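You operate a simulated robot arm through the tools that you are given. There is no shell and no other tool. Be economical: measure what you need, move in short steps, check, and stop when the job is done.

Carry out the task below with a simulated two-armed robot. There is one attempt and no reset: what you move stays moved.

TASK
Turn the green counter knob to 3. Take the tee wrench and leave it on top of the pusher. Take the black block and leave it on the panel shelf. Take the line oil bottle and put it on the fitting bench top. Fetch the blue marker and stand it on the green square. Press the white button two times. Press the black button two times. Open the blue drawer, take the drift block and leave it inside tray and shut the drawer again. Any order will do. Set down upright: line oil bottle, blue marker, drift block.

The check looks at the end state, three seconds after you hand in, the way a careful person would. Anything else that was tipped, shoved, dropped, spilled or broken makes it a failure.

THE ROBOT
Two 7-joint arms with two-finger parallel grippers on one trunk, on a base that drives. Base frame: it is fixed to the floor where the robot stands at the start and does not move with it; the origin is under the middle of the robot, x ahead of it, y to its left, z up. Readings come in m, degrees, newtons and seconds.
The left shoulder is at the start at [0.02, 0.113, 1.347], the right one opposite. With the tool pointing down near the work surface each hand reaches from about 0.1 to 0.56 m from the robot's upright axis, wherever it stands, measured 20 degrees to its own side. Places, roughly: black block (5x5x3 cm) [4.1, -2.1, 0.9]; black button [-4.8, 1.7, 0.9]; blue drawer [6.8, -2.8, 0.7]; blue drawer tray [6.9, -2.9, 0.7]; blue marker (4x4x10 cm) [-4, 2.4, 0.9]; drift block (5x3x5 cm) [4.4, -2.5, 0.9]; fitting bench top (15x120 cm) [-5.44, 0.04, 0.86]; green counter knob [0.5, 0, 1]; green square (18x18 cm) [-3.6, -0.46, 0.86]; line oil bottle [-4.5, 2.25, 1]; panel shelf [3, 0.2, 0.6]; pusher (9x9x8 cm) [4.6, -1.7, 0.9]; tee wrench (10x4x11 cm) [4.1, -2, 0.9]; white button [-4.7, 1.8, 0.9]. Payload 1.57 kg a hand.
The tool frame of a hand sits at the grasp point between the pads (the TCP): z along the fingers, y along the line on which they close. The tips reach 0.03 m beyond it. The gripper opens to 0.08 m. The fingers are 0.017 m wide and 0.012 m thick; the gripper's body (0.04 by 0.082 m) begins 0.08 m behind the TCP.
Orientation is that of the tool frame in the base frame, as a unit quaternion [w, x, y, z]. With the fingers straight down and closing along the base's y, the tool's x points along the base's -x, its y along +y and its z along -z.

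THE INTERFACE
- The arms move only by the tool step_arm. It takes "left_steps", "right_steps" or both (then of equal length, played together; a hand with none holds still); each is a list of rows, each a list of 3 entries, a list of its own where there are three numbers: the gripper command, from -1 (shut) to 1 (fully open), values between in proportion, then the shift along the base's x, y, z in m, then the turn, a rotation vector about the base's x, y, z in degrees. In form: [[jaw, [x, y, z], [ax, ay, az]], ...]. A call has 1 to 12 rows; each row shifts and turns the commanded pose from where the row before left it. Each row takes 0.2 s and may step no farther than 0.05 m and 8.6 degrees from the row before; otherwise, or with a gripper value out of range, the whole call is refused. Where a pose cannot be reached the arm comes as near as it can. A force on the tool above 40 N (or 10 N above the force at the start of the call, whichever is more), or a blocked arm, ends the call early, and 0.2 s more pass. Each finger travels about 0.045 m/s and halts on what it meets, pressing with about 24 N; the grip force reading is that of the motor and also rises with nothing between the fingers. The clock runs only during rows and for 0.2 s after the last one: add rows that do not move to give the fingers time. It gives the time, the measured TCP pose, the force on the tool (base axes), the opening and the grip force at its end, in the units of the frame above (readings bear some noise), with the torque about the TCP (base axes, N m) and any sound that the robot's microphone picked up.
- Cameras (640 x 400 px; columns grow to the right, rows downward): "scene" is now at [0.1023, -0.0152, 1.4841]; the picture's right is [-0.16, -0.99, 0.00], its down [-0.58, 0.10, -0.81] and it looks along [0.80, -0.13, -0.59] (base axes); focal length 257 px, centre (320, 200). "left" rides on the left gripper at [0.072, 0.007, -0.122] in its tool frame; the picture's right is [-0.09, 1.00, 0.00], its down [-0.84, -0.08, -0.54] and it looks along [-0.54, -0.05, 0.84] (tool axes); focal length 238 px, centre (320, 200). "right" rides on the right gripper at [0.072, -0.007, -0.122] in its tool frame; the picture's right is [0.09, 1.00, 0.00], its down [-0.84, 0.08, -0.54] and it looks along [-0.54, 0.05, 0.84] (tool axes); focal length 238 px, centre (320, 200). There is no depth. A picture from a camera that has moved, and an enlarged one, comes with that camera's place and axes in the base frame and with its lens. The place of the scene camera against the robot may be out by one fixed shift of up to 0.018 m in any direction.
- get_image(camera): a new picture of that camera. The clock stands still meanwhile.
- lift_body(by): slides the trunk up (or, below 0, down) by that many m; the arms and the scene camera ride with it, the base frame stays. It gives what a move gives, with no picture.
- steer(legs): drives the robot by 1 to 6 legs, each [ahead, left, turn to the left] in m, m and degrees, along the robot's own axes; the way and the turn of a leg run together, so that a leg with both is an arc; at most 1.5 m and 180 degrees a leg. The arms and the cameras ride along, it lands a little off, and it stops where it bumps. It gives what a move gives.
- aim_head(pan, tilt): turns the head with the scene camera to pan (to the left, within 80 degrees either way) and tilt (down, from -29 to 69), counted from straight ahead of the robot. It gives what a move gives.
- enlarge(camera, box): a new picture of the part [left, top, right, bottom] of that camera's present view, enlarged. The clock stands still meanwhile.
- job_done(): hands the job in; it is judged then, once.

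Work in short steps. Places have to be worked out from the pictures, the camera data and where the tool is seen: move nearer, look again, correct. Check each grasp and each placing, and mend what went wrong. You have 217 turns and 220 pictures in all, those below and enlarged ones among them. Open the grippers and draw the arms clear of the work before you hand the job in, unless the task says otherwise.

The tools are called as name(argument=value, ...) on one line, values as JSON. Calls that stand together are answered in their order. step_arm: Moves the arms, as the interface text tells. Its arguments: {"type":"object","properties":{"left_steps":{"type":"array"},"right_steps":{"type":"array"}},"required":[]} The other tools are called the same way: lift_body (by) slides the trunk up or down; steer (legs) drives the base; aim_head (pan, tilt) turns the head that bears the scene camera; get_image (camera) takes a picture; enlarge (camera, box) takes an enlarged picture of a part of a camera's view; job_done () hands the job in.

At the start:

```text
time: 0.0
left_position: [0.3749, 0.1415, 1.2476]
left_orientation: [0.0, 0.0, 1.0, 0.0]
left_contact_force: [0.1, -0.3, 0.3]
left_wrist_torque: [0.02, 0.02, -0.03]
left_opening: 0.08
left_gripper_force: 0.1
right_position: [0.3628, -0.1685, 1.2618]
right_orientation: [0.0, 0.0, 1.0, 0.001]
right_contact_force: [1.1, -0.4, -0.8]
right_wrist_torque: [0.01, 0.0, -0.03]
right_opening: 0.08
right_gripper_force: 0.0
trunk travel left (down, up): [-0.4, 0.17]
robot x, y, heading: [-0.0001, -0.002, -0.1]
head pan, tilt: [-9.3, 36.2]
```

scene: 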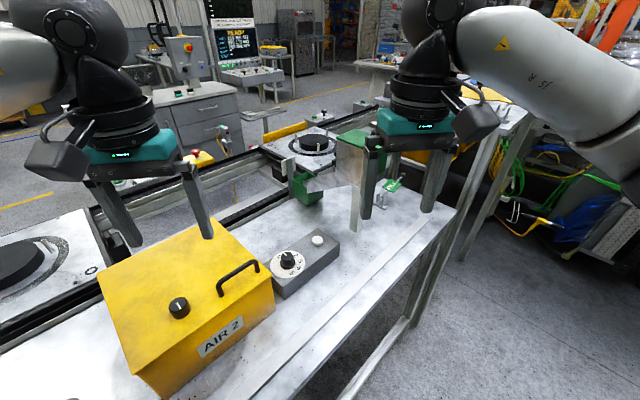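
right: 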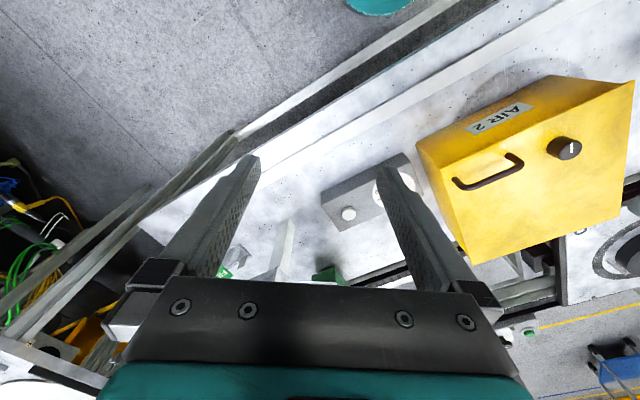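
left: 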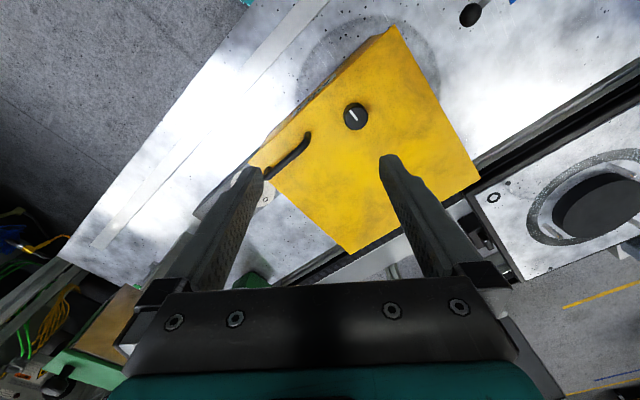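

The scene shows a yellow box with a knob and a grey box with a dial and a white button. I enlarge to find the "green counter" knob and its numerals.

enlarge(camera="scene", box=[240, 210, 360, 300])

enlarge(camera="scene", box=[240, 90, 440, 220])

```text
4.44 times, centred on (300, 255) of scene
camera zoom: at [0.1023, -0.0152, 1.4841], right [-0.16, -0.99, 0.0], down [-0.58, 0.1, -0.81], along [0.8, -0.13, -0.59], focal length 1143 px, centre (409, -44)
```

zoom: 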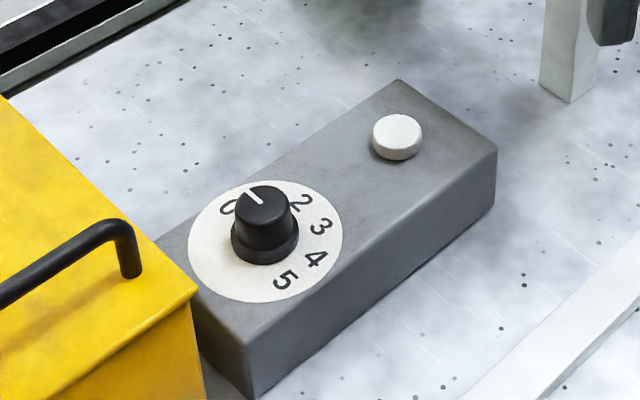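

```text
3.08 times, centred on (340, 155) of scene
camera zoom: at [0.1023, -0.0152, 1.4841], right [-0.16, -0.99, 0.0], down [-0.58, 0.1, -0.81], along [0.8, -0.13, -0.59], focal length 791 px, centre (258, 338)
```

zoom: 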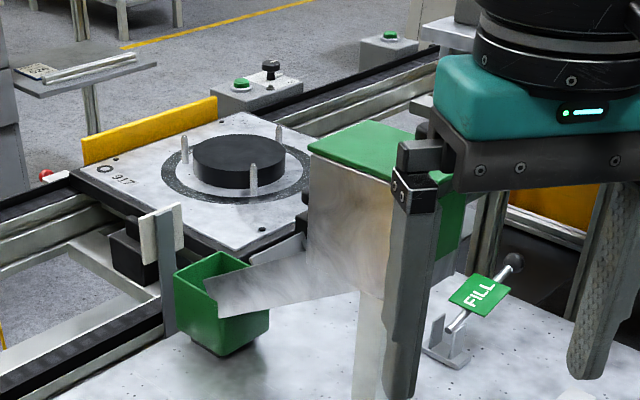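

Grey-box dial: the pointer is near "0" (≈+30° from base x), and "3" lies at about −79°, so the knob must turn clockwise ~110°. I bring the right hand above it to look, moving the left out of the way.

step_arm(right_steps=[[0, [0.03, 0.032, -0.01], [0, 0, 0]], [0, [0.03, 0.032, -0.01], [0, 0, 0]], [0, [0.03, 0.032, -0.01], [0, 0, 0]], [0, [0.03, 0.032, -0.01], [0, 0, 0]], [0, [0.03, 0.032, -0.01], [0, 0, 0]]], left_steps=[[0, [-0.02, 0.02, 0.02], [0, 0, 0]], [0, [-0.02, 0.02, 0.02], [0, 0, 0]], [0, [-0.02, 0.02, 0.02], [0, 0, 0]], [0, [-0.02, 0.02, 0], [0, 0, 0]], [0, [0, 0, 0], [0, 0, 0]]])

get_image(camera="right")

get_image(camera="scene")

```text
time: 1.2
left_position: [0.2962, 0.2234, 1.308]
left_orientation: [-0.001, 0.0, 1.0, -0.001]
left_contact_force: [0.8, 0.8, -0.4]
left_wrist_torque: [-0.03, 0.02, 0.0]
left_opening: 0.0403
left_gripper_force: 0.1
right_position: [0.5165, -0.0062, 1.2118]
right_orientation: [-0.001, -0.001, 1.0, -0.001]
right_contact_force: [0.3, 0.3, -0.6]
right_wrist_torque: [0.03, 0.01, -0.01]
right_opening: 0.0398
right_gripper_force: 0.0
trunk travel left (down, up): [-0.4, 0.17]
robot x, y, heading: [-0.0013, -0.0013, -0.2]
head pan, tilt: [-9.3, 36.2]
```

```text
214 pictures are left
camera right: at [0.4438, -0.014, 1.3325], right [-0.09, 1.0, 0.0], down [0.84, 0.08, 0.54], along [0.54, 0.05, -0.84], focal length 238 px, centre (320, 200)
```

right: 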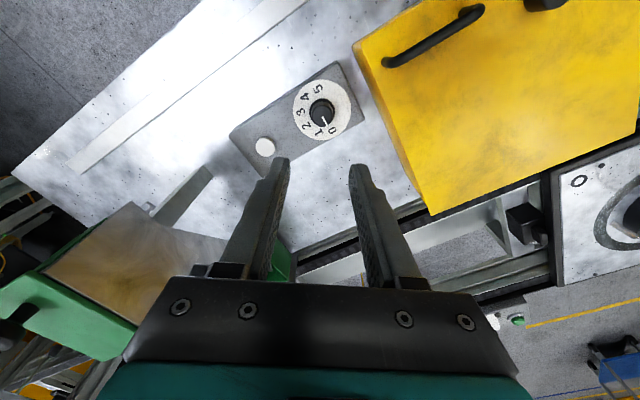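

```text
213 pictures are left
camera scene: at [0.1032, -0.0139, 1.484], right [-0.16, -0.99, 0.0], down [-0.58, 0.09, -0.81], along [0.8, -0.13, -0.59], focal length 257 px, centre (320, 200)
```

scene: 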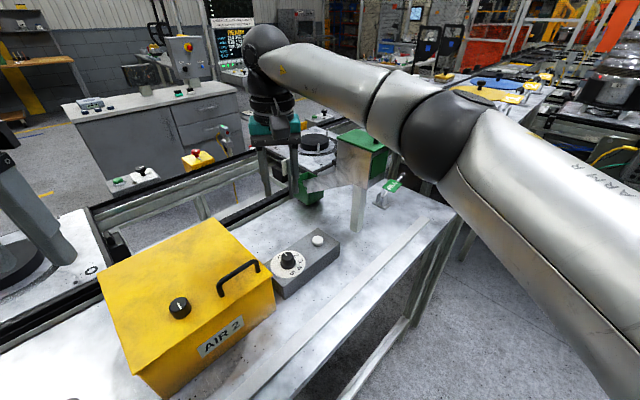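

Both views put the knob at about (0.525, −0.005). I come lower above it and look again.

step_arm(right_steps=[[0, [0.005, 0, -0.04], [0, 0, 0]], [0, [0.003, 0, -0.04], [0, 0, 0]], [0, [0, 0, 0], [0, 0, 0]]])

get_image(camera="right")

enlarge(camera="scene", box=[200, 180, 360, 300])

```text
time: 2.0
left_position: [0.2963, 0.2219, 1.3067]
left_orientation: [-0.001, 0.0, 1.0, 0.0]
left_contact_force: [-0.6, -0.1, 0.7]
left_wrist_torque: [-0.03, 0.02, 0.0]
left_opening: 0.0401
left_gripper_force: 0.3
right_position: [0.5229, -0.0077, 1.1296]
right_orientation: [0.0, 0.0, 1.0, 0.0]
right_contact_force: [-0.1, -0.7, 0.1]
right_wrist_torque: [-0.02, 0.01, -0.01]
right_opening: 0.0399
right_gripper_force: 0.0
trunk travel left (down, up): [-0.4, 0.17]
robot x, y, heading: [0.0021, 0.003, 0.3]
head pan, tilt: [-9.3, 36.2]
```

```text
212 pictures are left
camera right: at [0.4511, -0.0157, 1.2506], right [-0.09, 1.0, 0.0], down [0.84, 0.08, 0.54], along [0.54, 0.05, -0.84], focal length 238 px, centre (320, 200)
```

right: 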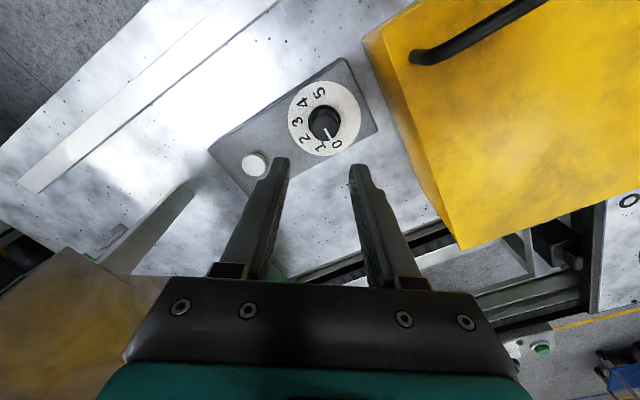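

```text
3.33 times, centred on (280, 240) of scene
camera zoom: at [0.1023, -0.015, 1.4841], right [-0.16, -0.99, 0.0], down [-0.58, 0.1, -0.81], along [0.8, -0.13, -0.59], focal length 857 px, centre (453, 67)
```

zoom: 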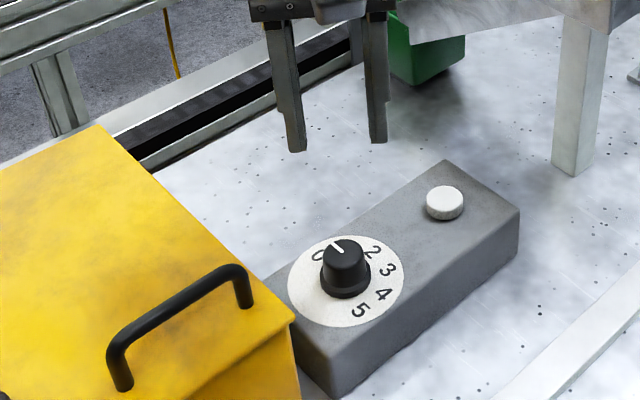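

The knob is at about (0.522, −0.005), dial top z≈0.96. I open, pre-turn the hand +51° and come down to just above the knob.

step_arm(right_steps=[[1, [0, 0.002, -0.01], [0, 0, 8.5]], [1, [0, 0, -0.01], [0, 0, 8.5]], [1, [0, 0, -0.01], [0, 0, 8.5]], [1, [0, 0, -0.01], [0, 0, 8.5]], [1, [0, 0, -0.01], [0, 0, 8.5]], [1, [0, 0, -0.01], [0, 0, 8.5]], [1, [0, 0, 0], [0, 0, 0]]])

get_image(camera="right")

enlarge(camera="scene", box=[200, 180, 360, 300])

```text
time: 3.6
left_position: [0.2962, 0.2222, 1.3062]
left_orientation: [0.0, 0.0, 1.0, 0.0]
left_contact_force: [-0.3, -0.6, -0.1]
left_wrist_torque: [0.02, -0.02, 0.05]
left_opening: 0.0398
left_gripper_force: 0.0
right_position: [0.4941, -0.0157, 1.0694]
right_orientation: [0.0, -0.383, 0.924, -0.001]
right_contact_force: [0.4, 0.1, 0.7]
right_wrist_torque: [0.03, -0.02, 0.05]
right_opening: 0.0799
right_gripper_force: 0.0
right hand out of reach, approached as far as the arm can: row 5, 6
trunk travel left (down, up): [-0.4, 0.17]
robot x, y, heading: [0.0004, 0.0017, 0.1]
head pan, tilt: [-9.3, 36.2]
```

```text
210 pictures are left
camera right: at [0.4474, -0.0724, 1.1896], right [-0.77, 0.64, 0.0], down [0.54, 0.65, 0.54], along [0.35, 0.42, -0.84], focal length 238 px, centre (320, 200)
```

right: 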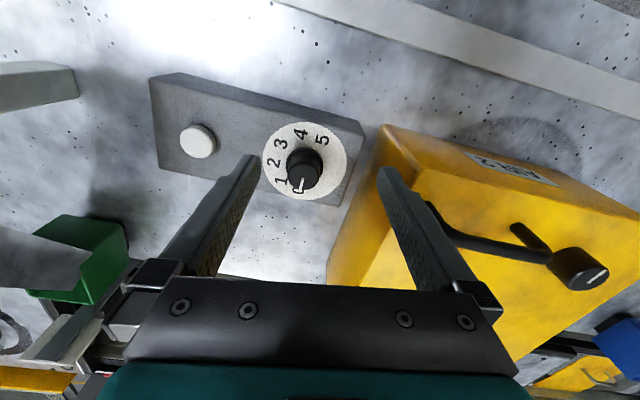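

```text
3.33 times, centred on (280, 240) of scene
camera zoom: at [0.1021, -0.0158, 1.4841], right [-0.16, -0.99, 0.0], down [-0.58, 0.1, -0.81], along [0.8, -0.13, -0.59], focal length 857 px, centre (453, 67)
```

zoom: 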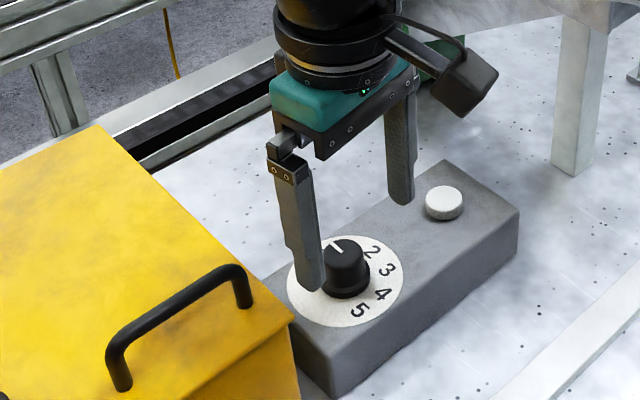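

This yaw was out of reach for the right hand. I raise it, retreat, and shift the base ahead and right (along the bench edge), so the left hand can do the knob.

step_arm(right_steps=[[1, [0, 0, 0.04], [0, 0, 0]], [1, [0, -0.01, 0.04], [0, 0, -8.5]], [1, [-0.03, -0.03, 0.04], [0, 0, -8.5]], [0, [-0.03, -0.03, 0.03], [0, 0, -8.5]], [0, [-0.03, -0.03, 0], [0, 0, -8.5]], [0, [-0.03, -0.03, 0], [0, 0, -8.5]], [0, [-0.03, -0.03, 0], [0, 0, -8.5]]])

steer(legs=[[0.1, -0.12, 0]])

```text
refused: row 3 steps farther than a row can; nothing moved
```

```text
time: 5.0
left_position: [0.3985, 0.1007, 1.3073]
left_orientation: [0.0, 0.0, 1.0, 0.0]
left_contact_force: [-0.1, -0.2, 0.1]
left_wrist_torque: [0.02, 0.02, 0.0]
left_opening: 0.0399
left_gripper_force: 0.1
right_position: [0.5952, -0.1358, 1.0691]
right_orientation: [0.0, -0.382, 0.924, -0.001]
right_contact_force: [-0.9, -0.4, 0.7]
right_wrist_torque: [0.0, 0.0, 0.01]
right_opening: 0.0801
right_gripper_force: 0.0
trunk travel left (down, up): [-0.4, 0.17]
robot x, y, heading: [0.1006, -0.1209, 0.0]
head pan, tilt: [-9.3, 36.2]
```

The arm move was refused but the drive went through without contact. Now I raise the right hand away and bring the left over the knob with a +45° yaw.

step_arm(right_steps=[[1, [0, 0, 0.045], [0, 0, 0]], [1, [0, 0, 0.045], [0, 0, -8.5]], [1, [-0.02, -0.02, 0.04], [0, 0, -8.5]], [0, [-0.03, -0.03, 0.02], [0, 0, -8.5]], [0, [-0.03, -0.03, 0], [0, 0, -8.5]], [0, [-0.03, -0.03, 0], [0, 0, -8.5]], [0, [-0.03, -0.03, 0], [0, 0, -2.5]]])

step_arm(left_steps=[[1, [0.025, -0.02, -0.035], [0, 0, 8.5]], [1, [0.025, -0.02, -0.035], [0, 0, 8.5]], [1, [0.025, -0.02, -0.035], [0, 0, 8.5]], [1, [0.025, -0.02, -0.035], [0, 0, 8.5]], [1, [0.025, -0.02, -0.035], [0, 0, 8.5]], [1, [0.0, -0.0, -0.035], [0, 0, 8.5]], [1, [0, 0, -0.025], [0, 0, 0]]])

get_image(camera="left")

get_image(camera="scene")

```text
time: 6.6
left_position: [0.3974, 0.1011, 1.3076]
left_orientation: [0.0, 0.0, 1.0, 0.0]
left_contact_force: [0.5, 0.0, 0.2]
left_wrist_torque: [0.02, -0.03, -0.03]
left_opening: 0.0399
left_gripper_force: 0.0
right_position: [0.4542, -0.2772, 1.2196]
right_orientation: [0.0, 0.002, 1.0, -0.001]
right_contact_force: [0.5, 0.1, 0.1]
right_wrist_torque: [0.04, -0.03, 0.02]
right_opening: 0.0398
right_gripper_force: 0.1
trunk travel left (down, up): [-0.4, 0.17]
robot x, y, heading: [0.1014, -0.1193, -0.1]
head pan, tilt: [-9.3, 36.2]
```

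```text
time: 8.2
left_position: [0.5216, 0.0015, 1.0706]
left_orientation: [0.0, -0.431, 0.902, 0.0]
left_contact_force: [0.9, 0.2, -0.2]
left_wrist_torque: [-0.01, 0.01, -0.03]
left_opening: 0.0801
left_gripper_force: 0.0
right_position: [0.4565, -0.2773, 1.2189]
right_orientation: [0.0, 0.001, 1.0, 0.0]
right_contact_force: [-1.0, 0.5, -0.3]
right_wrist_torque: [-0.02, 0.03, 0.0]
right_opening: 0.0399
right_gripper_force: 0.2
trunk travel left (down, up): [-0.4, 0.17]
robot x, y, heading: [0.1019, -0.1229, -0.2]
head pan, tilt: [-9.3, 36.2]
```

```text
208 pictures are left
camera left: at [0.4718, -0.0495, 1.1934], right [-0.72, 0.7, 0.0], down [0.59, 0.6, 0.54], along [0.38, 0.39, -0.84], focal length 238 px, centre (320, 200)
```

left: 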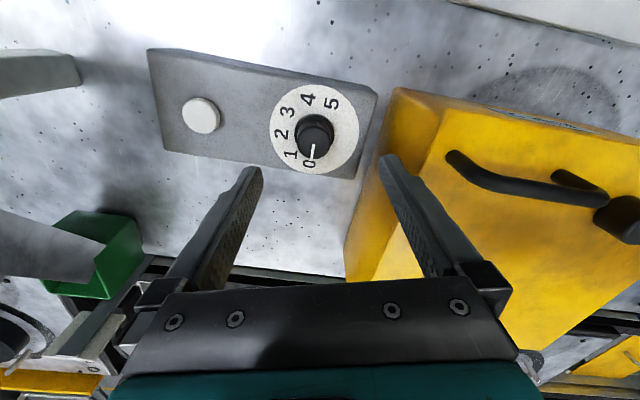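

```text
207 pictures are left
camera scene: at [0.204, -0.1351, 1.4841], right [-0.16, -0.99, 0.0], down [-0.58, 0.1, -0.81], along [0.8, -0.13, -0.59], focal length 257 px, centre (320, 200)
```

scene: 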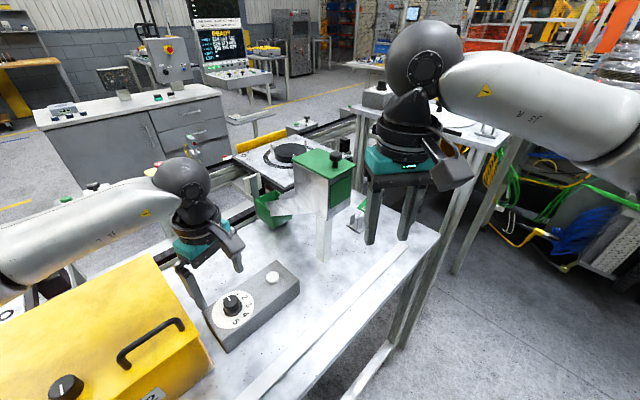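

The left camera gives the knob at (0.523, −0.005). I descend to tips just above the dial, then close.

step_arm(left_steps=[[1, [0.002, -0.006, -0.03], [0, 0, 0]], [1, [0, 0, -0.03], [0, 0, 0]], [1, [0, 0, -0.012], [0, 0, 0]], [0.2, [0, 0, 0], [0, 0, 0]], [-0.2, [0, 0, 0], [0, 0, 0]]])

get_image(camera="left")

enlarge(camera="scene", box=[160, 220, 320, 340])

```text
time: 9.4
left_position: [0.5253, -0.0037, 0.9992]
left_orientation: [-0.001, -0.43, 0.903, 0.001]
left_contact_force: [-0.3, -0.1, -0.3]
left_wrist_torque: [0.02, 0.03, -0.01]
left_opening: 0.0369
left_gripper_force: 4.4
right_position: [0.4556, -0.2752, 1.2185]
right_orientation: [0.0, 0.0, 1.0, -0.001]
right_contact_force: [0.3, -1.1, 0.2]
right_wrist_torque: [0.0, -0.01, 0.01]
right_opening: 0.0399
right_gripper_force: 0.0
trunk travel left (down, up): [-0.4, 0.17]
robot x, y, heading: [0.1008, -0.1192, 0.0]
head pan, tilt: [-9.3, 36.2]
```

```text
206 pictures are left
camera left: at [0.4744, -0.0548, 1.1214], right [-0.72, 0.7, 0.0], down [0.59, 0.6, 0.54], along [0.38, 0.39, -0.84], focal length 238 px, centre (320, 200)
```

left: 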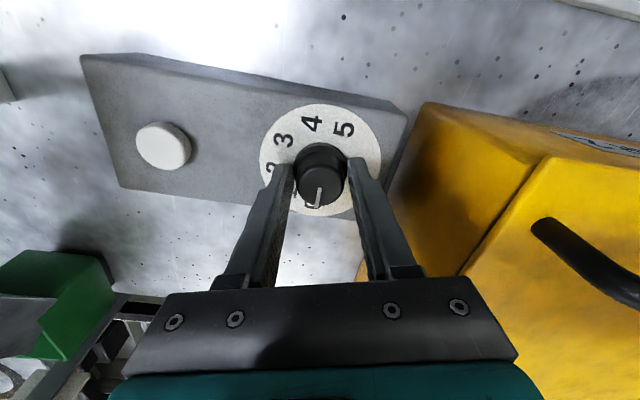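

```text
3.33 times, centred on (240, 280) of scene
camera zoom: at [0.2037, -0.1349, 1.4841], right [-0.16, -0.99, 0.0], down [-0.58, 0.1, -0.81], along [0.8, -0.13, -0.59], focal length 857 px, centre (587, -67)
```

zoom: 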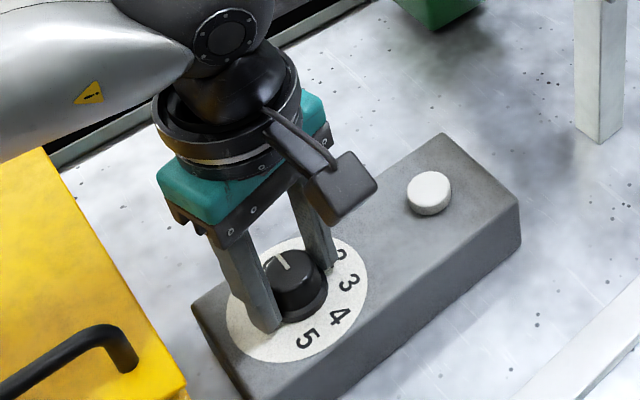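

The fingers straddle the knob well. Close and turn clockwise ~102°, then check.

step_arm(left_steps=[[-1, [0, 0, 0], [0, 0, 0]], [-1, [0, 0, 0], [0, 0, 0]], [-1, [0, 0, 0], [0, 0, -8.5]], [-1, [0, 0, 0], [0, 0, -8.5]], [-1, [0, 0, 0], [0, 0, -8.5]], [-1, [0, 0, 0], [0, 0, -8.5]], [-1, [0, 0, 0], [0, 0, -8.5]], [-1, [0, 0, 0], [0, 0, -8.5]], [-1, [0, 0, 0], [0, 0, -8.5]]])

get_image(camera="left")

```text
time: 11.4
left_position: [0.5251, -0.0024, 0.9992]
left_orientation: [-0.002, 0.076, 0.997, 0.0]
left_contact_force: [0.1, 2.5, -17.6]
left_wrist_torque: [0.09, -0.35, -0.02]
left_opening: 0.0361
left_gripper_force: 42.5
right_position: [0.4573, -0.2754, 1.2197]
right_orientation: [0.0, 0.002, 1.0, 0.0]
right_contact_force: [1.1, -1.1, 0.3]
right_wrist_torque: [-0.03, 0.01, -0.01]
right_opening: 0.0398
right_gripper_force: 0.1
trunk travel left (down, up): [-0.4, 0.17]
robot x, y, heading: [0.1004, -0.1217, -0.0]
head pan, tilt: [-9.3, 36.2]
```

```text
204 pictures are left
camera left: at [0.4549, 0.0149, 1.1217], right [0.24, 0.97, 0.0], down [0.82, -0.2, 0.54], along [0.52, -0.13, -0.84], focal length 238 px, centre (320, 200)
```

left: 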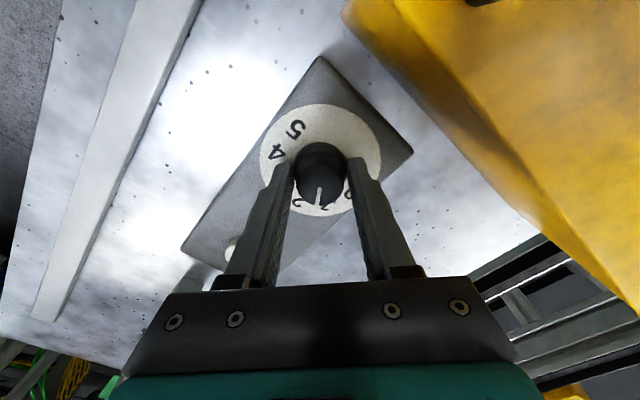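

The knob follows. I continue another ~50° and check.

step_arm(left_steps=[[-1, [0, 0, 0.001], [0, 0, -8.5]], [-1, [0, 0, 0.001], [0, 0, -8.5]], [-1, [0, 0, 0.001], [0, 0, -8.5]], [-1, [0, 0, 0], [0, 0, -8.5]], [-1, [0, 0, 0], [0, 0, -8.5]], [-1, [0, 0, 0], [0, 0, -8]]])

get_image(camera="left")

enlarge(camera="scene", box=[160, 220, 320, 340])

```text
time: 12.8
left_position: [0.526, -0.0026, 1.0022]
left_orientation: [-0.001, 0.432, 0.902, 0.001]
left_contact_force: [-0.4, 9.0, -11.9]
left_wrist_torque: [0.9, 0.4, 0.0]
left_opening: 0.0353
left_gripper_force: 42.3
left hand out of reach, approached as far as the arm can: row 6
right_position: [0.4567, -0.2749, 1.219]
right_orientation: [0.0, 0.0, 1.0, -0.002]
right_contact_force: [0.1, -0.6, 0.7]
right_wrist_torque: [0.0, -0.03, 0.01]
right_opening: 0.0399
right_gripper_force: 0.1
trunk travel left (down, up): [-0.4, 0.17]
robot x, y, heading: [0.1068, -0.1159, -0.0]
head pan, tilt: [-9.3, 36.2]
```

```text
203 pictures are left
camera left: at [0.4853, 0.0578, 1.1249], right [0.83, 0.55, 0.0], down [0.47, -0.7, 0.54], along [0.3, -0.45, -0.84], focal length 238 px, centre (320, 200)
```

left: 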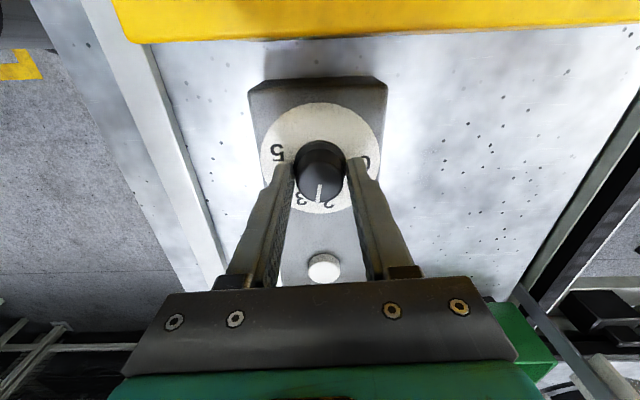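

```text
3.33 times, centred on (240, 280) of scene
camera zoom: at [0.2045, -0.1334, 1.4841], right [-0.16, -0.99, 0.0], down [-0.58, 0.1, -0.81], along [0.8, -0.13, -0.59], focal length 857 px, centre (587, -67)
```

zoom: 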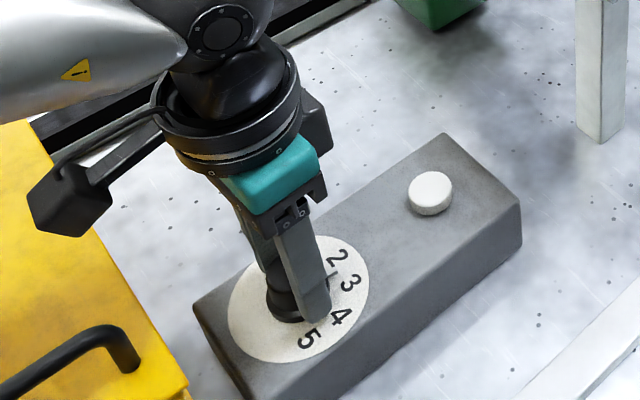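

The hand is at its yaw limit and the pointer sits between 2 and 3. I release and look with the scene camera.

step_arm(left_steps=[[1, [0, 0, 0], [0, 0, 0]], [1, [0, 0, 0], [0, 0, 0]], [1, [0, 0, 0.03], [0, 0, 0]], [1, [0, 0, 0.03], [0, 0, 8]], [1, [0, 0, 0.03], [0, 0, 8]]])

get_image(camera="left")

enlarge(camera="scene", box=[190, 270, 270, 330])

```text
time: 14.0
left_position: [0.5237, -0.0032, 1.0932]
left_orientation: [0.001, 0.299, 0.954, 0.0]
left_contact_force: [0.5, 0.1, -0.3]
left_wrist_torque: [0.0, 0.03, -0.01]
left_opening: 0.0801
left_gripper_force: 0.1
right_position: [0.4555, -0.2766, 1.2202]
right_orientation: [0.0, 0.001, 1.0, 0.0]
right_contact_force: [-0.2, -0.4, -0.2]
right_wrist_torque: [0.0, -0.01, 0.02]
right_opening: 0.0401
right_gripper_force: 0.1
trunk travel left (down, up): [-0.4, 0.17]
robot x, y, heading: [0.1025, -0.1219, -0.1]
head pan, tilt: [-9.3, 36.2]
```

```text
201 pictures are left
camera left: at [0.4694, 0.0432, 1.2158], right [0.65, 0.76, 0.0], down [0.64, -0.54, 0.54], along [0.41, -0.35, -0.84], focal length 238 px, centre (320, 200)
```

left: 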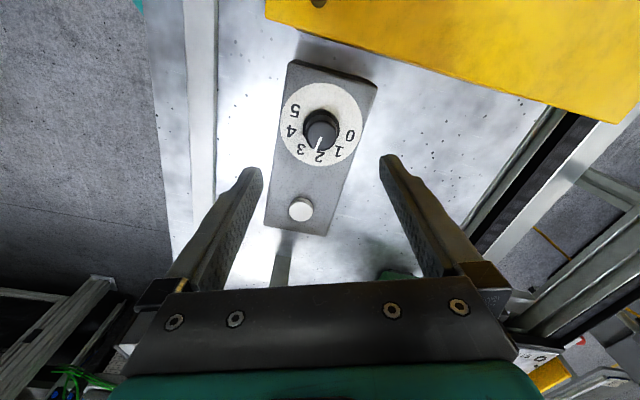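

```text
6.67 times, centred on (230, 300) of scene
camera zoom: at [0.2035, -0.1349, 1.4841], right [-0.16, -0.99, 0.0], down [-0.58, 0.1, -0.81], along [0.8, -0.13, -0.59], focal length 1714 px, centre (920, -467)
```

zoom: 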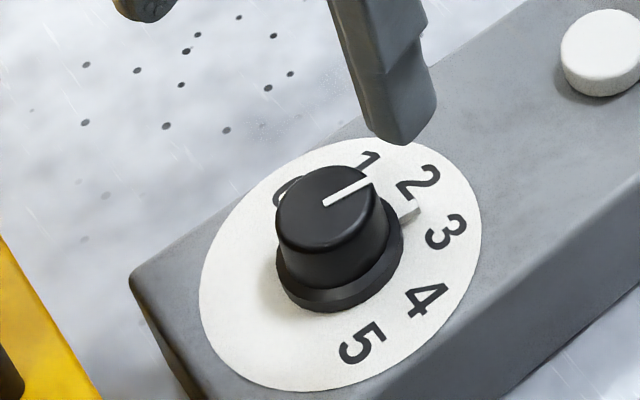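

By scene-view geometry the pointer is at about −60…−68°; "3" is at −79°. I regrasp with a mid-range yaw and turn ~15° more.

step_arm(left_steps=[[1, [0.001, -0.002, 0], [0, 0, 8.5]], [1, [0, 0, -0.03], [0, 0, 8.5]], [1, [0, 0, -0.03], [0, 0, 8.5]], [1, [0, 0, -0.032], [0, 0, 0]], [-0.2, [0, 0, 0], [0, 0, 0]], [-1, [0, 0, 0], [0, 0, 0]], [-1, [0, 0, 0], [0, 0, 0]], [-1, [0, 0, 0], [0, 0, 0]], [-1, [0, 0, 0], [0, 0, -7.5]], [-1, [0, 0, 0], [0, 0, -7.5]], [-1, [0, 0, 0], [0, 0, 0]]])

step_arm(left_steps=[[1, [0, 0, 0], [0, 0, 0]], [1, [0, 0, 0], [0, 0, 0]], [1, [0, 0, 0.03], [0, 0, 0]], [1, [0, 0, 0.03], [0, 0, 0]], [1, [0.0, 0.0, 0.03], [0, 0, 0]], [1, [0.02, 0.0, 0.03], [0, 0, 0]]])

enlarge(camera="left", box=[240, 50, 400, 150])

enlarge(camera="scene", box=[190, 270, 270, 330])

```text
time: 16.4
left_position: [0.5266, -0.0031, 1.0028]
left_orientation: [0.0, 0.212, 0.977, 0.002]
left_contact_force: [1.9, 12.3, 9.2]
left_wrist_torque: [0.69, 0.2, -0.03]
left_opening: 0.0352
left_gripper_force: 42.1
right_position: [0.4544, -0.2759, 1.2194]
right_orientation: [0.001, 0.001, 1.0, -0.002]
right_contact_force: [0.3, 0.0, 0.4]
right_wrist_torque: [0.0, -0.03, -0.01]
right_opening: 0.0403
right_gripper_force: 0.0
trunk travel left (down, up): [-0.4, 0.17]
robot x, y, heading: [0.1039, -0.1189, -0.2]
head pan, tilt: [-9.3, 36.2]
```

```text
time: 17.8
left_position: [0.5441, -0.0064, 1.1214]
left_orientation: [0.0, 0.213, 0.977, 0.0]
left_contact_force: [0.8, -0.7, 0.0]
left_wrist_torque: [-0.01, 0.05, 0.0]
left_opening: 0.08
left_gripper_force: 0.1
right_position: [0.4557, -0.277, 1.2192]
right_orientation: [0.0, 0.001, 1.0, -0.002]
right_contact_force: [0.3, -0.7, 0.3]
right_wrist_torque: [-0.02, -0.02, -0.01]
right_opening: 0.0399
right_gripper_force: 0.0
trunk travel left (down, up): [-0.4, 0.17]
robot x, y, heading: [0.1013, -0.1189, 0.1]
head pan, tilt: [-9.3, 36.2]
```

```text
4.00 times, centred on (320, 100) of left
camera zoom: at [0.4824, 0.0299, 1.2439], right [0.5, 0.87, 0.0], down [0.73, -0.42, 0.54], along [0.47, -0.27, -0.84], focal length 953 px, centre (320, 600)
```

zoom: 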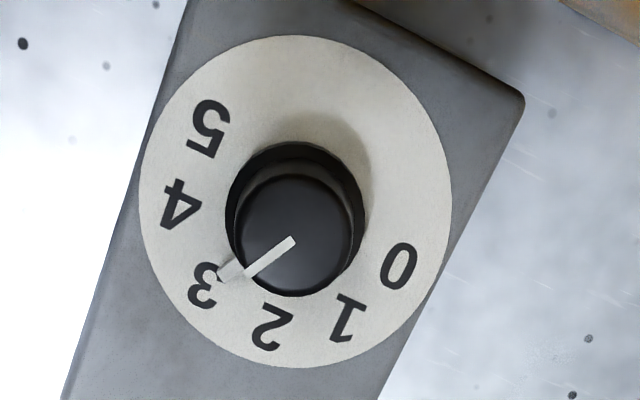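

```text
6.67 times, centred on (230, 300) of scene
camera zoom: at [0.2041, -0.1353, 1.4841], right [-0.16, -0.99, 0.0], down [-0.58, 0.1, -0.81], along [0.8, -0.13, -0.59], focal length 1714 px, centre (920, -467)
```

zoom: 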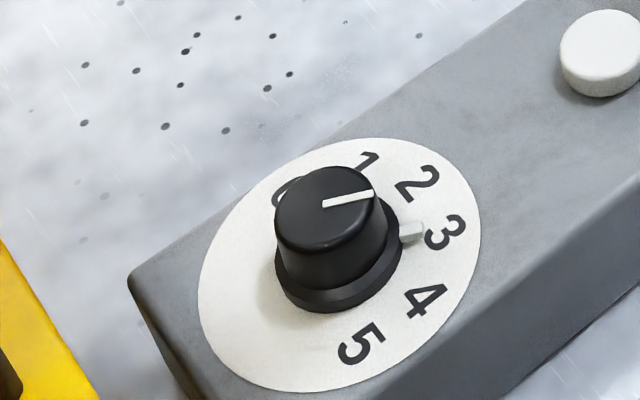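

Both views put the pointer ~6° past 3. I regrasp and turn back about 6°.

step_arm(left_steps=[[1, [-0.018, 0.002, -0.03], [0, 0, 0]], [1, [0, 0, -0.03], [0, 0, 0]], [1, [0, 0, -0.03], [0, 0, 0]], [1, [0, 0, -0.028], [0, 0, 0]], [-0.2, [0, 0, 0], [0, 0, 0]], [-1, [0, 0, 0], [0, 0, 0]], [-1, [0, 0, 0], [0, 0, 0]], [-1, [0, 0, 0], [0, 0, 0]], [-1, [0, 0, 0], [0, 0, 6]], [-1, [0, 0, 0], [0, 0, 0]]])

step_arm(left_steps=[[1, [0, 0, 0], [0, 0, 0]], [1, [0, 0, 0], [0, 0, 0]], [1, [0, 0, 0.03], [0, 0, 0]], [1, [0, 0, 0.03], [0, 0, 0]], [1, [0.0, 0.0, 0.03], [0, 0, 0]], [1, [0.02, 0.0, 0.03], [0, 0, 0]]])

enlarge(camera="left", box=[240, 50, 400, 150])

enlarge(camera="scene", box=[190, 270, 270, 330])

```text
time: 20.0
left_position: [0.5266, -0.0033, 1.003]
left_orientation: [0.0, 0.16, 0.987, 0.0]
left_contact_force: [-0.6, 0.0, -0.6]
left_wrist_torque: [-0.07, -0.13, -0.01]
left_opening: 0.0353
left_gripper_force: 42.1
right_position: [0.4559, -0.2758, 1.2192]
right_orientation: [0.0, 0.001, 1.0, -0.001]
right_contact_force: [0.0, 0.9, -0.6]
right_wrist_torque: [-0.03, -0.04, 0.02]
right_opening: 0.04
right_gripper_force: 0.2
trunk travel left (down, up): [-0.4, 0.17]
robot x, y, heading: [0.0991, -0.1207, -0.2]
head pan, tilt: [-9.3, 36.2]
```

```text
time: 21.4
left_position: [0.5472, -0.0035, 1.1211]
left_orientation: [-0.001, 0.162, 0.987, -0.001]
left_contact_force: [-0.3, 0.0, 0.1]
left_wrist_torque: [0.0, 0.0, -0.02]
left_opening: 0.0799
left_gripper_force: 0.0
right_position: [0.4563, -0.2762, 1.2198]
right_orientation: [0.0, 0.001, 1.0, -0.001]
right_contact_force: [0.3, 0.2, -0.2]
right_wrist_torque: [-0.04, -0.01, 0.02]
right_opening: 0.0401
right_gripper_force: 0.0
trunk travel left (down, up): [-0.4, 0.17]
robot x, y, heading: [0.1009, -0.1208, -0.2]
head pan, tilt: [-9.3, 36.2]
```

```text
4.00 times, centred on (320, 100) of left
camera zoom: at [0.4821, 0.0258, 1.2443], right [0.4, 0.91, 0.0], down [0.77, -0.34, 0.54], along [0.49, -0.22, -0.84], focal length 953 px, centre (320, 600)
```

zoom: 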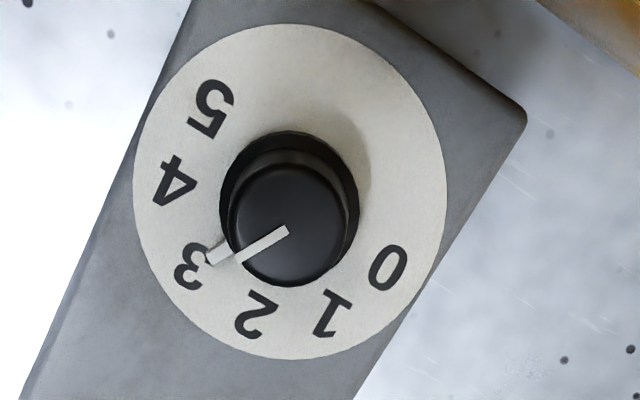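

```text
6.67 times, centred on (230, 300) of scene
camera zoom: at [0.2042, -0.1354, 1.4841], right [-0.16, -0.99, 0.0], down [-0.58, 0.1, -0.81], along [0.8, -0.13, -0.59], focal length 1714 px, centre (920, -467)
```

zoom: 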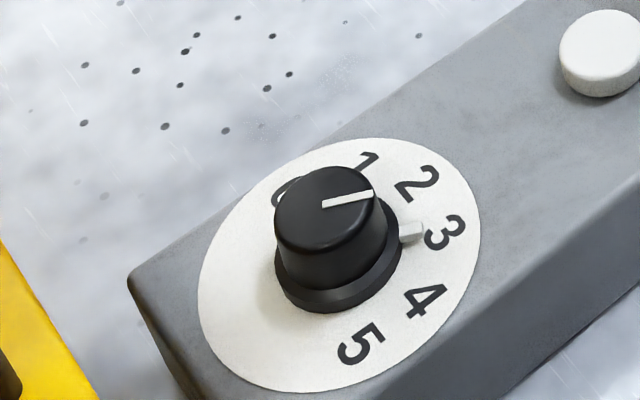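

The knob did not move, and its reading relative to "3" matches the small offset it had at "0" at the start (turned −113° ≈ 3 steps), so it sits at 3. I retract both hands, then look around before driving.

step_arm(left_steps=[[0, [-0.02, 0, 0.045], [0, 0, 8]], [0, [-0.02, 0, 0.045], [0, 0, 8]], [0, [-0.03, 0.02, 0.03], [0, 0, 2.5]], [0, [-0.03, 0.02, 0.03], [0, 0, 0]], [0, [-0.03, 0.02, 0.03], [0, 0, 0]], [0, [-0.03, 0.02, 0.0], [0, 0, 0]]], right_steps=[[0, [-0.01, 0, 0.02], [0, 0, 0]], [0, [-0.01, 0, 0.02], [0, 0, 0]], [0, [-0.01, 0, 0.02], [0, 0, 0]], [0, [-0.02, 0, 0.02], [0, 0, 0]], [0, [-0.02, 0, 0.01], [0, 0, 0]], [0, [0, 0, 0], [0, 0, 0]]])

aim_head(pan=-35, tilt=12)

get_image(camera="scene")

aim_head(pan=30, tilt=15)

get_image(camera="scene")

aim_head(pan=-80, tilt=15)

get_image(camera="scene")

```text
time: 22.8
left_position: [0.3866, 0.0763, 1.304]
left_orientation: [0.0, 0.0, 1.0, 0.001]
left_contact_force: [-0.7, 1.1, -0.3]
left_wrist_torque: [-0.03, -0.02, 0.03]
left_opening: 0.0402
left_gripper_force: 0.0
right_position: [0.3844, -0.2758, 1.3094]
right_orientation: [0.002, 0.001, 1.0, -0.001]
right_contact_force: [-0.9, -0.1, 0.6]
right_wrist_torque: [0.04, -0.02, -0.01]
right_opening: 0.0402
right_gripper_force: 0.0
trunk travel left (down, up): [-0.4, 0.17]
robot x, y, heading: [0.1018, -0.1218, -0.1]
head pan, tilt: [-9.3, 36.2]
```

```text
time: 23.7
left_position: [0.3868, 0.0756, 1.3021]
left_orientation: [0.001, 0.0, 1.0, 0.0]
left_contact_force: [-1.2, -0.5, 0.1]
left_wrist_torque: [0.02, 0.01, 0.04]
left_opening: 0.0399
left_gripper_force: 0.2
right_position: [0.3855, -0.2751, 1.309]
right_orientation: [0.0, 0.001, 1.0, -0.001]
right_contact_force: [0.0, 0.8, 0.3]
right_wrist_torque: [0.0, 0.0, 0.0]
right_opening: 0.04
right_gripper_force: 0.1
trunk travel left (down, up): [-0.4, 0.17]
robot x, y, heading: [0.1008, -0.1175, -0.2]
head pan, tilt: [-35.0, 12.0]
```

```text
195 pictures are left
camera scene: at [0.1939, -0.1742, 1.5228], right [-0.57, -0.82, 0.0], down [-0.17, 0.12, -0.98], along [0.8, -0.56, -0.21], focal length 257 px, centre (320, 200)
```

scene: 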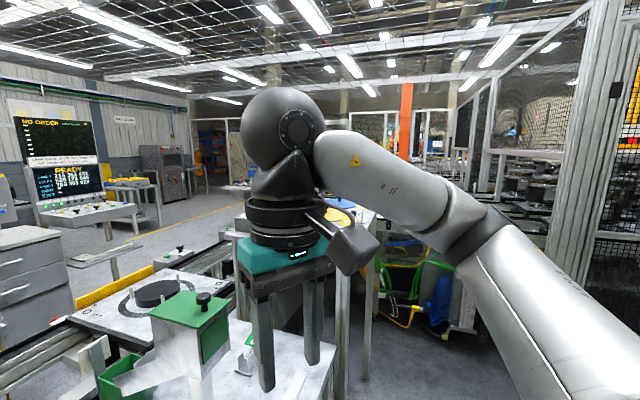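

```text
time: 25.1
left_position: [0.3868, 0.0759, 1.3035]
left_orientation: [0.0, 0.0, 1.0, 0.0]
left_contact_force: [-0.1, 0.5, -0.7]
left_wrist_torque: [0.01, 0.0, 0.0]
left_opening: 0.04
left_gripper_force: 0.0
right_position: [0.3857, -0.2747, 1.3088]
right_orientation: [0.0, 0.0, 1.0, -0.001]
right_contact_force: [-0.3, 0.2, 1.1]
right_wrist_torque: [0.04, -0.02, -0.02]
right_opening: 0.0398
right_gripper_force: 0.0
trunk travel left (down, up): [-0.4, 0.17]
robot x, y, heading: [0.1029, -0.1186, 0.0]
head pan, tilt: [30.0, 15.0]
```

```text
194 pictures are left
camera scene: at [0.1985, -0.0742, 1.518], right [0.5, -0.87, 0.0], down [-0.22, -0.13, -0.97], along [0.84, 0.48, -0.26], focal length 257 px, centre (320, 200)
```

scene: 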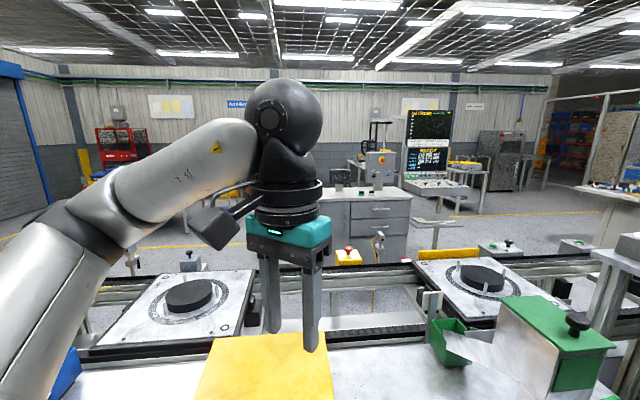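

```text
time: 26.9
left_position: [0.3879, 0.0748, 1.3031]
left_orientation: [0.0, -0.001, 1.0, 0.0]
left_contact_force: [0.5, -0.5, 0.9]
left_wrist_torque: [0.04, 0.01, -0.03]
left_opening: 0.0404
left_gripper_force: 0.1
right_position: [0.3858, -0.2753, 1.3088]
right_orientation: [0.0, 0.0, 1.0, -0.001]
right_contact_force: [0.7, 0.0, -0.6]
right_wrist_torque: [0.03, 0.0, -0.02]
right_opening: 0.0401
right_gripper_force: 0.1
trunk travel left (down, up): [-0.4, 0.17]
robot x, y, heading: [0.1016, -0.1217, 0.3]
head pan, tilt: [-80.0, 15.0]
```

```text
193 pictures are left
camera scene: at [0.1336, -0.2127, 1.518], right [-0.98, -0.17, 0.0], down [-0.04, 0.25, -0.97], along [0.17, -0.95, -0.26], focal length 257 px, centre (320, 200)
```

scene: 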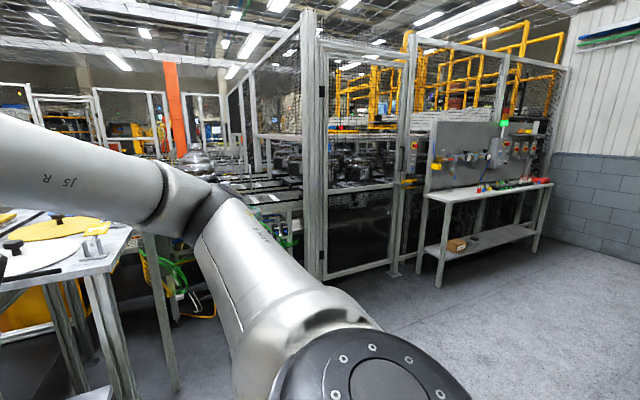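

The panel shelf is the small shelf in front of the "READY" console, beyond the conveyor line. I turn right in place to see the free floor and the routes.

steer(legs=[[0, 0, -90]])

aim_head(pan=0, tilt=15)

get_image(camera="scene")

aim_head(pan=-75, tilt=10)

get_image(camera="scene")

aim_head(pan=60, tilt=10)

get_image(camera="scene")

```text
time: 31.1
left_position: [0.3002, -0.4026, 1.3033]
left_orientation: [0.0, 0.703, 0.711, 0.001]
left_contact_force: [0.2, 0.0, 0.5]
left_wrist_torque: [-0.02, 0.01, 0.0]
left_opening: 0.0399
left_gripper_force: 0.1
right_position: [-0.0509, -0.4055, 1.3098]
right_orientation: [0.0, 0.704, 0.71, 0.0]
right_contact_force: [0.9, 0.1, -1.0]
right_wrist_torque: [0.02, 0.0, 0.01]
right_opening: 0.0399
right_gripper_force: 0.0
trunk travel left (down, up): [-0.4, 0.17]
robot x, y, heading: [0.0996, -0.1189, -89.5]
head pan, tilt: [-80.0, 15.0]
```

```text
time: 32.7
left_position: [0.2997, -0.4024, 1.3029]
left_orientation: [-0.001, 0.703, 0.711, 0.0]
left_contact_force: [0.5, -0.7, 0.0]
left_wrist_torque: [-0.02, 0.01, 0.01]
left_opening: 0.0403
left_gripper_force: 0.0
right_position: [-0.0514, -0.4051, 1.3079]
right_orientation: [0.0, 0.703, 0.711, -0.001]
right_contact_force: [-0.2, -0.1, 0.5]
right_wrist_torque: [0.0, 0.02, 0.01]
right_opening: 0.04
right_gripper_force: 0.0
trunk travel left (down, up): [-0.4, 0.17]
robot x, y, heading: [0.1033, -0.1215, -89.6]
head pan, tilt: [0.0, 15.0]
```

```text
192 pictures are left
camera scene: at [0.1086, -0.2241, 1.518], right [-1.0, -0.01, 0.0], down [0.0, 0.26, -0.97], along [0.01, -0.97, -0.26], focal length 257 px, centre (320, 200)
```

scene: 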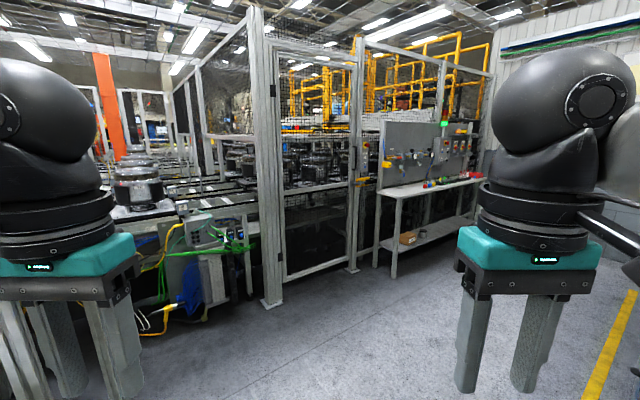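

```text
time: 34.1
left_position: [0.3009, -0.4032, 1.3013]
left_orientation: [0.001, 0.703, 0.711, 0.0]
left_contact_force: [0.0, 0.2, -0.4]
left_wrist_torque: [0.01, 0.02, -0.02]
left_opening: 0.0401
left_gripper_force: 0.0
right_position: [-0.0513, -0.4061, 1.3086]
right_orientation: [-0.001, 0.704, 0.71, -0.001]
right_contact_force: [-0.4, 0.7, -0.6]
right_wrist_torque: [0.0, -0.02, -0.03]
right_opening: 0.0399
right_gripper_force: 0.0
trunk travel left (down, up): [-0.4, 0.17]
robot x, y, heading: [0.1025, -0.1197, -89.3]
head pan, tilt: [-75.0, 10.0]
```

```text
191 pictures are left
camera scene: at [0.0181, -0.1558, 1.5261], right [-0.27, 0.96, 0.0], down [0.17, 0.05, -0.98], along [-0.95, -0.27, -0.17], focal length 257 px, centre (320, 200)
```

scene: 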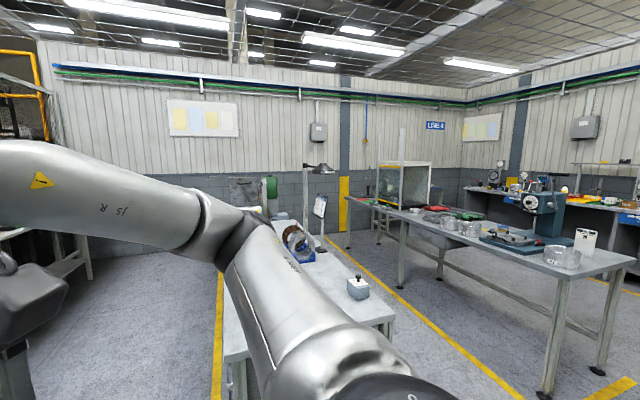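

```text
time: 36.3
left_position: [0.3003, -0.4033, 1.303]
left_orientation: [0.0, 0.703, 0.711, 0.0]
left_contact_force: [0.3, -0.2, -0.5]
left_wrist_torque: [-0.02, 0.0, 0.0]
left_opening: 0.0399
left_gripper_force: 0.0
right_position: [-0.0501, -0.4055, 1.3098]
right_orientation: [-0.001, 0.704, 0.71, -0.001]
right_contact_force: [-0.9, -0.2, 0.1]
right_wrist_torque: [-0.01, 0.01, -0.02]
right_opening: 0.0401
right_gripper_force: 0.0
trunk travel left (down, up): [-0.4, 0.17]
robot x, y, heading: [0.1003, -0.1208, -89.5]
head pan, tilt: [60.0, 10.0]
```

```text
190 pictures are left
camera scene: at [0.1886, -0.1763, 1.5261], right [-0.49, -0.87, 0.0], down [-0.15, 0.09, -0.98], along [0.86, -0.48, -0.17], focal length 257 px, centre (320, 200)
```

scene: 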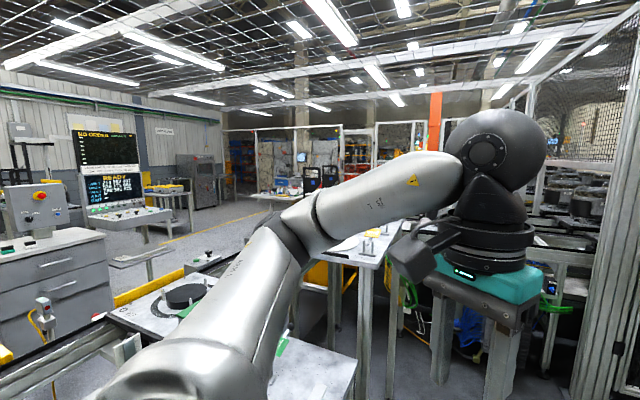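

Cluster B lies behind me, with a near table, an aisle, a big table, and back benches. I turn to face it and look left/right.

steer(legs=[[0, 0, -90]])

aim_head(pan=0, tilt=12)

get_image(camera="scene")

aim_head(pan=-55, tilt=12)

get_image(camera="scene")

```text
time: 40.5
left_position: [-0.1811, -0.3174, 1.3031]
left_orientation: [0.0, 1.0, 0.003, 0.001]
left_contact_force: [0.0, 0.7, 0.4]
left_wrist_torque: [-0.02, 0.0, -0.02]
left_opening: 0.0398
left_gripper_force: 0.1
right_position: [-0.1836, 0.0348, 1.309]
right_orientation: [-0.001, 1.0, 0.003, 0.001]
right_contact_force: [-0.5, -1.6, -0.8]
right_wrist_torque: [-0.03, -0.01, 0.01]
right_opening: 0.0398
right_gripper_force: 0.0
trunk travel left (down, up): [-0.4, 0.17]
robot x, y, heading: [0.1017, -0.1164, -179.8]
head pan, tilt: [60.0, 10.0]
```

```text
time: 41.9
left_position: [-0.1843, -0.3175, 1.3037]
left_orientation: [0.0, 1.0, 0.002, 0.0]
left_contact_force: [-0.7, -0.1, -0.1]
left_wrist_torque: [0.04, 0.03, 0.03]
left_opening: 0.0399
left_gripper_force: 0.0
right_position: [-0.1848, 0.0341, 1.308]
right_orientation: [-0.001, 1.0, 0.002, -0.001]
right_contact_force: [0.9, 0.4, -0.2]
right_wrist_torque: [-0.05, 0.0, 0.04]
right_opening: 0.0399
right_gripper_force: 0.0
trunk travel left (down, up): [-0.4, 0.17]
robot x, y, heading: [0.1027, -0.1206, -179.6]
head pan, tilt: [0.0, 12.0]
```

```text
189 pictures are left
camera scene: at [0.0043, -0.1212, 1.5229], right [0.0, 1.0, 0.0], down [0.21, 0.0, -0.98], along [-0.98, 0.0, -0.21], focal length 257 px, centre (320, 200)
```

scene: 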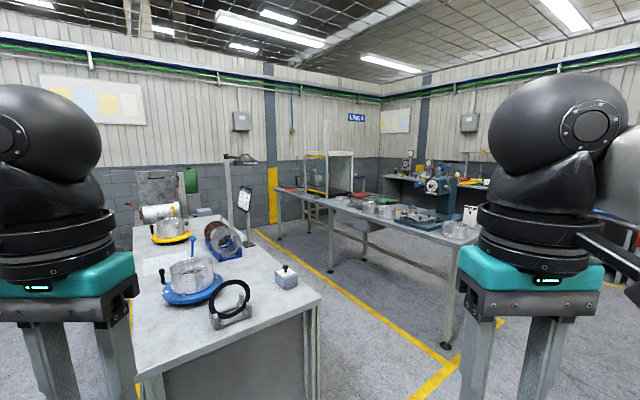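

```text
time: 43.1
left_position: [-0.1836, -0.3174, 1.302]
left_orientation: [0.0, 1.0, 0.002, 0.0]
left_contact_force: [-0.9, -0.5, -0.4]
left_wrist_torque: [0.03, 0.01, 0.03]
left_opening: 0.0399
left_gripper_force: 0.0
right_position: [-0.1845, 0.0354, 1.3092]
right_orientation: [-0.001, 1.0, 0.002, 0.0]
right_contact_force: [0.0, 0.2, -0.3]
right_wrist_torque: [0.01, -0.03, 0.02]
right_opening: 0.0398
right_gripper_force: 0.1
trunk travel left (down, up): [-0.4, 0.17]
robot x, y, heading: [0.1009, -0.1159, -179.9]
head pan, tilt: [-55.0, 12.0]
```

```text
188 pictures are left
camera scene: at [0.0436, -0.0446, 1.5229], right [0.82, 0.58, 0.0], down [0.12, -0.17, -0.98], along [-0.56, 0.8, -0.21], focal length 257 px, centre (320, 200)
```

scene: 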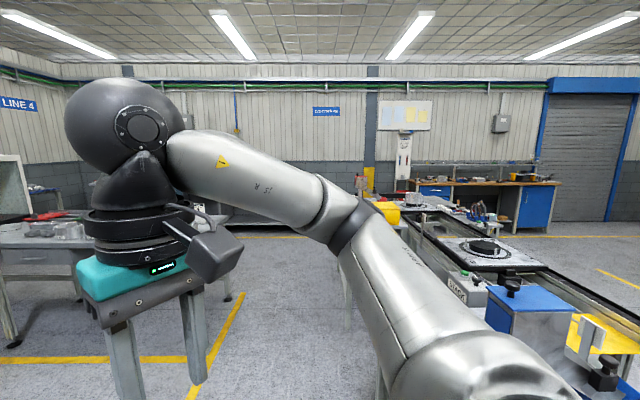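

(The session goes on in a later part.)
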